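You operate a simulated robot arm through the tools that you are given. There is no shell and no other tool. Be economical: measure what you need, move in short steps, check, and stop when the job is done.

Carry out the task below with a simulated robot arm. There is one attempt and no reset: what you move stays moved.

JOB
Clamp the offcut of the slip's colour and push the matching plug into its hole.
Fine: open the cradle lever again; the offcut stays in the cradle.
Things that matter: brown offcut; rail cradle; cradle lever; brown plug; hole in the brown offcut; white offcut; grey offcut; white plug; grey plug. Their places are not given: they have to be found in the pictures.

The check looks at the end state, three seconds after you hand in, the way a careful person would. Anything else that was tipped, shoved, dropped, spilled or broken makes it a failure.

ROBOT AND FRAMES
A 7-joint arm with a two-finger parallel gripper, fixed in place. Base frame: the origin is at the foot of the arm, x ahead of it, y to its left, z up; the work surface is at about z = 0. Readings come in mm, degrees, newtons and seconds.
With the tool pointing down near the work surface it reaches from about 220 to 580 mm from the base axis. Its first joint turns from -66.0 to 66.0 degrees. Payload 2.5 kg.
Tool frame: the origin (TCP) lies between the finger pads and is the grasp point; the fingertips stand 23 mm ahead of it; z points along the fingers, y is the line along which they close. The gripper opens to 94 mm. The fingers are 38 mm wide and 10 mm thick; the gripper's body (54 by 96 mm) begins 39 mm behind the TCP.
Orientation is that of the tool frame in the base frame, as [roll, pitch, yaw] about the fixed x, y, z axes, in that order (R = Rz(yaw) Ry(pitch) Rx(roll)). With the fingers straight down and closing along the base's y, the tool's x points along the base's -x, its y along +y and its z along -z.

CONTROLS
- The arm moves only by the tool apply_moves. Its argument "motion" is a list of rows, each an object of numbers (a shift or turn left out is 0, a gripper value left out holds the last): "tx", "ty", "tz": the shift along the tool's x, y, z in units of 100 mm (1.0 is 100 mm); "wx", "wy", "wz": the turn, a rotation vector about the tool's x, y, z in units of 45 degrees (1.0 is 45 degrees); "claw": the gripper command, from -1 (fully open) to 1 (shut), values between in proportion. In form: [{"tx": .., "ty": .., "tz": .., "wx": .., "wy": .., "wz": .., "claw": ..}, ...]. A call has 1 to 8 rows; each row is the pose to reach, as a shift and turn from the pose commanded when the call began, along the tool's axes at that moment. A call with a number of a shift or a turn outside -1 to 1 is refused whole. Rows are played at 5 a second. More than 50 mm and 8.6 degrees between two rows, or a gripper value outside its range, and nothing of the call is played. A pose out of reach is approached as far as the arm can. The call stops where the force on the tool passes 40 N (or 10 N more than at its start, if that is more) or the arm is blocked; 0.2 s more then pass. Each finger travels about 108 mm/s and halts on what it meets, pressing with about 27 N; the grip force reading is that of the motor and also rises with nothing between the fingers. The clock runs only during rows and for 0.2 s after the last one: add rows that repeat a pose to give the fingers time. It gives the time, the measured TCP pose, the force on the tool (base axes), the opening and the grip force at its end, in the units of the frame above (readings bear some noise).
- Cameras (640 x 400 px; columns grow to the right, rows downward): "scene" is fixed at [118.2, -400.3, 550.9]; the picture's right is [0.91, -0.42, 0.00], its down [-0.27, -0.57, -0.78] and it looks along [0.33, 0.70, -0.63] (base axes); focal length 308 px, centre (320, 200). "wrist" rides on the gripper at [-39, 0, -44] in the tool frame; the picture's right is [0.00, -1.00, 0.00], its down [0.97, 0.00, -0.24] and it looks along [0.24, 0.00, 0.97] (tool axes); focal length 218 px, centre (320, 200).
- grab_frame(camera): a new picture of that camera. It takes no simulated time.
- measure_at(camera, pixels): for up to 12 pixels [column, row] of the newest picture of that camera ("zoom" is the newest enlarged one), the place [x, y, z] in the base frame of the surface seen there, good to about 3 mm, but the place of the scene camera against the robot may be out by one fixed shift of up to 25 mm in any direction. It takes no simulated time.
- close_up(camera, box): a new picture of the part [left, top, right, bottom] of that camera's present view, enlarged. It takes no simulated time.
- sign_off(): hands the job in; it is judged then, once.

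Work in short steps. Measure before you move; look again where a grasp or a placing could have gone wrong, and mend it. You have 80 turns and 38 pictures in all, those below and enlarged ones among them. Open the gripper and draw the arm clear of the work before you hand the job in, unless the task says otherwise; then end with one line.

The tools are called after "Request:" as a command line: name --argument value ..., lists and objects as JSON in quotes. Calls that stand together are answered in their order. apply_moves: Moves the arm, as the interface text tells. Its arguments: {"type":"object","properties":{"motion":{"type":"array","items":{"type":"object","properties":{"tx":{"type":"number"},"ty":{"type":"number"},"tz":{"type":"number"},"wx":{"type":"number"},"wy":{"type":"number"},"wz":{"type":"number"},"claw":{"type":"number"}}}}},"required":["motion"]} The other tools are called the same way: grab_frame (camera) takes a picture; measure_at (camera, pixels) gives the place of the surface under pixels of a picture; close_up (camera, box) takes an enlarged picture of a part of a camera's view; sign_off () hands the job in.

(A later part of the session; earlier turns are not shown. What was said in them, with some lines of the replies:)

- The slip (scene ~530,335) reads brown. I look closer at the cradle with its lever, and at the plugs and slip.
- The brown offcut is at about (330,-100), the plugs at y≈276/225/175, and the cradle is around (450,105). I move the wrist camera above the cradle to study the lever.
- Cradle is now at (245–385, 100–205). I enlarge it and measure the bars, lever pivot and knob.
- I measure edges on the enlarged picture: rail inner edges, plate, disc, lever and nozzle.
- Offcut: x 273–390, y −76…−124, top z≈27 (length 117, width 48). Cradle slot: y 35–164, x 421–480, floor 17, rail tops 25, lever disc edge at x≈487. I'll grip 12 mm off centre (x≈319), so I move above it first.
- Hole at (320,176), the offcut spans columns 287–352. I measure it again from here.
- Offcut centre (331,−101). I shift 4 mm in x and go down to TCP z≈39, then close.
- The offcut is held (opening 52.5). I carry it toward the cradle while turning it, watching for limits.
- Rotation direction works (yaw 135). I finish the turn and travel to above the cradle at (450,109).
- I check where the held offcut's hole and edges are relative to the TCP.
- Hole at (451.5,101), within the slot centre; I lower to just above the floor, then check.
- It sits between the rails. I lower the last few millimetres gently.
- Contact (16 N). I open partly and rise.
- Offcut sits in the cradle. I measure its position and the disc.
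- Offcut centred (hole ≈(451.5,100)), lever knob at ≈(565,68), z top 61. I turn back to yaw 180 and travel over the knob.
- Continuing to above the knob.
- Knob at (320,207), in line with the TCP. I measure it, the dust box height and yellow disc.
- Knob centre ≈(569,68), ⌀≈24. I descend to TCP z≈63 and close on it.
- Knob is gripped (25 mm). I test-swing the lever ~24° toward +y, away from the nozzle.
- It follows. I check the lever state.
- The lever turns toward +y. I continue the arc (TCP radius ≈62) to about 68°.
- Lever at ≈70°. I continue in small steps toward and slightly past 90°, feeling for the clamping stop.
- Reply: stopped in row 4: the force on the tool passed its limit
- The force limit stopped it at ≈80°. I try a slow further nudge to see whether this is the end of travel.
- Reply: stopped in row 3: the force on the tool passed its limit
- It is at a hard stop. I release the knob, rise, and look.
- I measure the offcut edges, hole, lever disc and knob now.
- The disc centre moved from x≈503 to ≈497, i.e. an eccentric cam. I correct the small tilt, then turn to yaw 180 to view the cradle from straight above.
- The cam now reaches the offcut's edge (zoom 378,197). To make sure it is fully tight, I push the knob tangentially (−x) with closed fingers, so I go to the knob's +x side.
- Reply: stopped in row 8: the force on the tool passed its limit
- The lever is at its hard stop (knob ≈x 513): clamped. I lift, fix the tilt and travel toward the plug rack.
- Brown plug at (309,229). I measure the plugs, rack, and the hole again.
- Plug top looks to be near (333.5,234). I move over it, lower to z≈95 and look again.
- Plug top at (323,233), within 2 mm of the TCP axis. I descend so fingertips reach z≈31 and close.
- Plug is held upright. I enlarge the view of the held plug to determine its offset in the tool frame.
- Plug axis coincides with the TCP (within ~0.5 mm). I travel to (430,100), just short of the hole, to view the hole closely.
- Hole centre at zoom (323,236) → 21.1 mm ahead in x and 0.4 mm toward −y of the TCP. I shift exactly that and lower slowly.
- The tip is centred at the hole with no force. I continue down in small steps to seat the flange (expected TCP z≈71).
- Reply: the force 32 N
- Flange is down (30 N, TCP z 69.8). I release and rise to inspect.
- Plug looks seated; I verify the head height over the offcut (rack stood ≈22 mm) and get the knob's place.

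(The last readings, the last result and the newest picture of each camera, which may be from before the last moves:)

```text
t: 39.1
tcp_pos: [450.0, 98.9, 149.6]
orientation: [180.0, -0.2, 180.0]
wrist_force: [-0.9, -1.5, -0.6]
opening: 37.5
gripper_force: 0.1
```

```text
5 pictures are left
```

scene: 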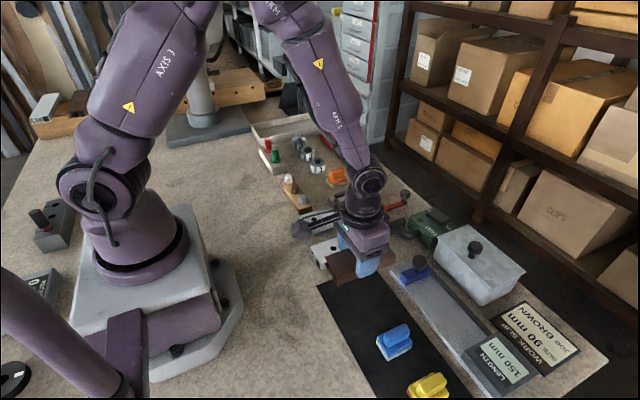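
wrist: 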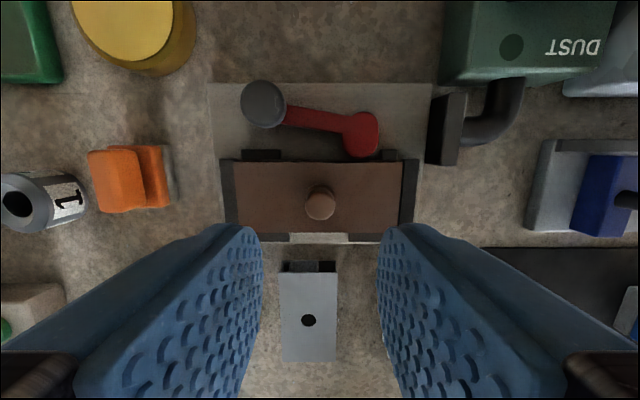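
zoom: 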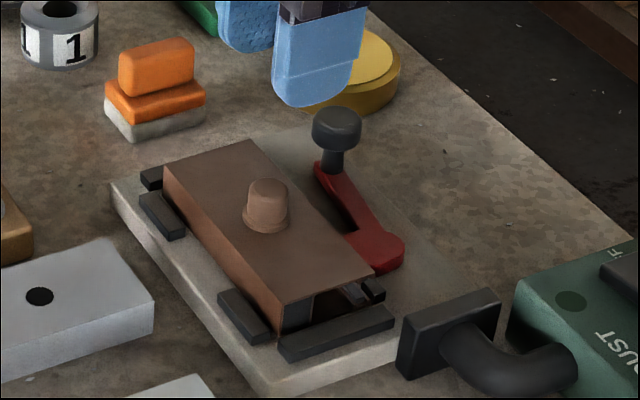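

Head stands ≈20 mm over the offcut: seated. Now I reopen the lever: turn to yaw −140 over the knob (≈(513,133)), then descend.

Request:
apply_moves --motion '[{"tx": -0.12, "ty": 0.07, "wz": -0.18, "claw": 0.0}, {"tx": -0.25, "ty": 0.14, "wz": -0.36}, {"tx": -0.38, "ty": 0.21, "wz": -0.54}, {"tx": -0.5, "ty": 0.28, "wz": -0.72}, {"tx": -0.63, "ty": 0.345, "wz": -0.89}, {"tx": -0.63, "ty": 0.345, "wz": -0.89}]'

Request:
grab_frame --camera "wrist"

Request:
measure_at --camera "wrist" --pixels '[[320, 200], [320, 190], [320, 210], [310, 200], [330, 200]]'

```text
t: 40.5
tcp_pos: [515.2, 133.0, 147.8]
orientation: [179.7, -0.2, -139.8]
wrist_force: [-0.3, -0.1, -0.2]
opening: 47.0
gripper_force: 0.1
```

```text
4 pictures are left
```

wrist: 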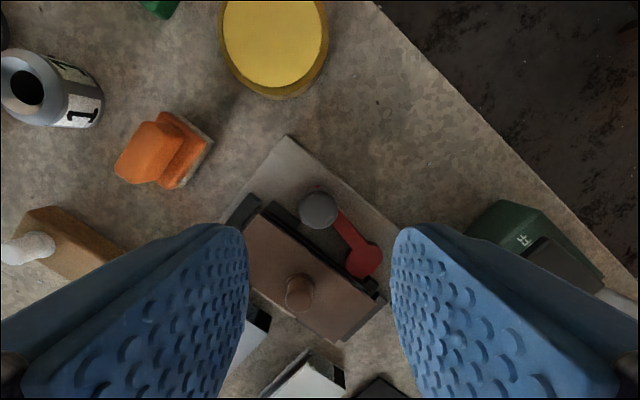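

```text
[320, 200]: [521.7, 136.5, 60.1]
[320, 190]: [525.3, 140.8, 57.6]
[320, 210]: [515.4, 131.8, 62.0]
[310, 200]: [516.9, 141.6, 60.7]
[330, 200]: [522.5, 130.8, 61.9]
```

Knob is right under the TCP. I narrow to 40 mm, descend to TCP z≈65 and grip.

Request:
apply_moves --motion '[{"tz": 0.2, "claw": 0.15}, {"tz": 0.5}, {"tz": 0.75}, {"tz": 0.825}, {"tz": 0.825, "claw": 1}, {"tz": 0.825, "claw": 1}, {"tz": 0.825, "claw": 1}]'

```text
t: 42.1
tcp_pos: [514.5, 132.9, 66.8]
orientation: [179.7, -0.1, -139.8]
wrist_force: [5.7, -3.3, -6.8]
opening: 25.1
gripper_force: 45.3
```

Gripped (25 mm). I swing the lever back along the same arc.

Request:
apply_moves --motion '[{"tx": -0.033, "ty": -0.04, "wz": 0.055}, {"tx": -0.061, "ty": -0.081, "wz": 0.11}, {"tx": -0.086, "ty": -0.13, "wz": 0.165}, {"tx": -0.107, "ty": -0.18, "wz": 0.22}, {"tx": -0.122, "ty": -0.232, "wz": 0.275}, {"tx": -0.135, "ty": -0.285, "wz": 0.33}, {"tx": -0.14, "ty": -0.34, "wz": 0.385}, {"tx": -0.144, "ty": -0.394, "wz": 0.44}]'

```text
t: 43.9
tcp_pos: [551.7, 116.3, 66.5]
orientation: [179.6, -0.1, -159.8]
wrist_force: [-6.1, 3.3, 12.6]
opening: 25.1
gripper_force: 45.4
```

Lever at ≈42° and following. I continue back to the open angle.

Request:
apply_moves --motion '[{"tx": -0.02, "ty": -0.053, "wz": 0.055}, {"tx": -0.035, "ty": -0.107, "wz": 0.11}, {"tx": -0.042, "ty": -0.162, "wz": 0.165}, {"tx": -0.045, "ty": -0.217, "wz": 0.22}, {"tx": -0.042, "ty": -0.272, "wz": 0.275}, {"tx": -0.034, "ty": -0.327, "wz": 0.33}, {"tx": -0.013, "ty": -0.413, "wz": 0.4}, {"tx": 0.011, "ty": -0.474, "wz": 0.44}]'

```text
t: 45.7
tcp_pos: [567.1, 67.9, 65.3]
orientation: [179.9, -0.1, -179.4]
wrist_force: [8.7, 8.4, 5.9]
opening: 25.1
gripper_force: 44.5
```

The lever is back at its original place (567,68). I release, rise, and draw back.

Request:
apply_moves --motion '[{"claw": 0.1}, {"claw": 0.1}, {"tz": -0.3}, {"tz": -0.7}, {"tz": -1.0}, {"tx": 0.4, "tz": -1.0}, {"tx": 0.75, "tz": -1.0}]'

Request:
grab_frame --camera "wrist"

Request:
close_up --camera "scene" --box '[240, 120, 440, 280]'

```text
t: 47.3
tcp_pos: [494.4, 67.1, 167.6]
orientation: [179.8, -0.2, -179.5]
wrist_force: [-0.3, 0.3, 0.2]
opening: 42.5
gripper_force: 0.1
```

```text
3 pictures are left
```

wrist: 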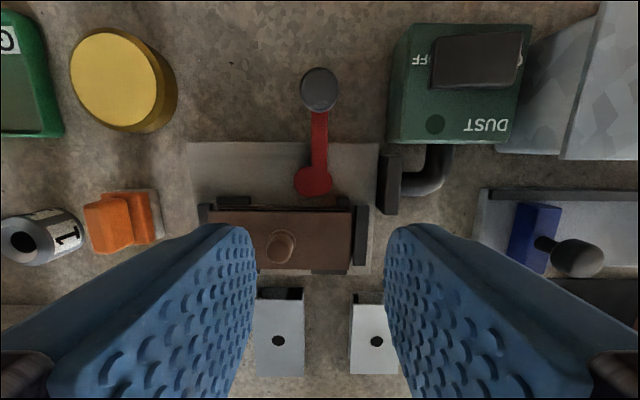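

```text
2.50 times, centred on (340, 200) of scene
```

zoom: 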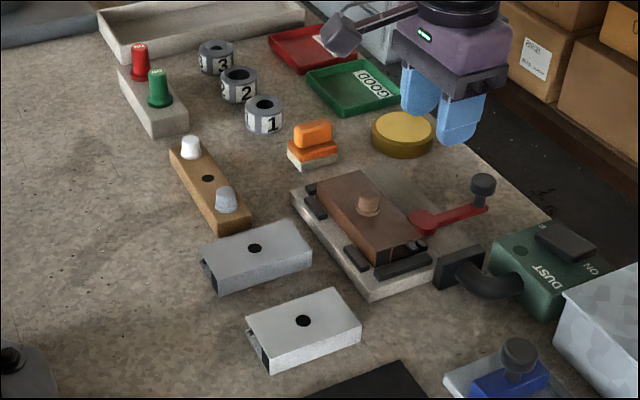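

Lever is back exactly where it was (zoom 483,185), the offcut sits in the cradle with the plug seated, and nothing else has moved. I open fully and draw back up.

Request:
apply_moves --motion '[{"tz": -0.4}, {"tz": -0.8, "claw": -1}, {"tx": 0.4, "ty": -0.2, "tz": -1.0}, {"tx": 0.8, "ty": -0.4, "tz": -1.0}, {"tx": 1.0, "ty": -0.6, "tz": -1.0}]'

Request:
sign_off

```text
t: 48.5
tcp_pos: [390.2, 9.5, 265.2]
orientation: [179.8, -0.2, -179.5]
wrist_force: [0.9, 0.8, -0.3]
opening: 94.1
gripper_force: 0.0
```

```text
The job is handed in.
```

I clamped the brown offcut in the rail cradle, pushed the brown plug into its hole and opened the lever again; the offcut is still in the cradle and nothing else looked disturbed in the last pictures.
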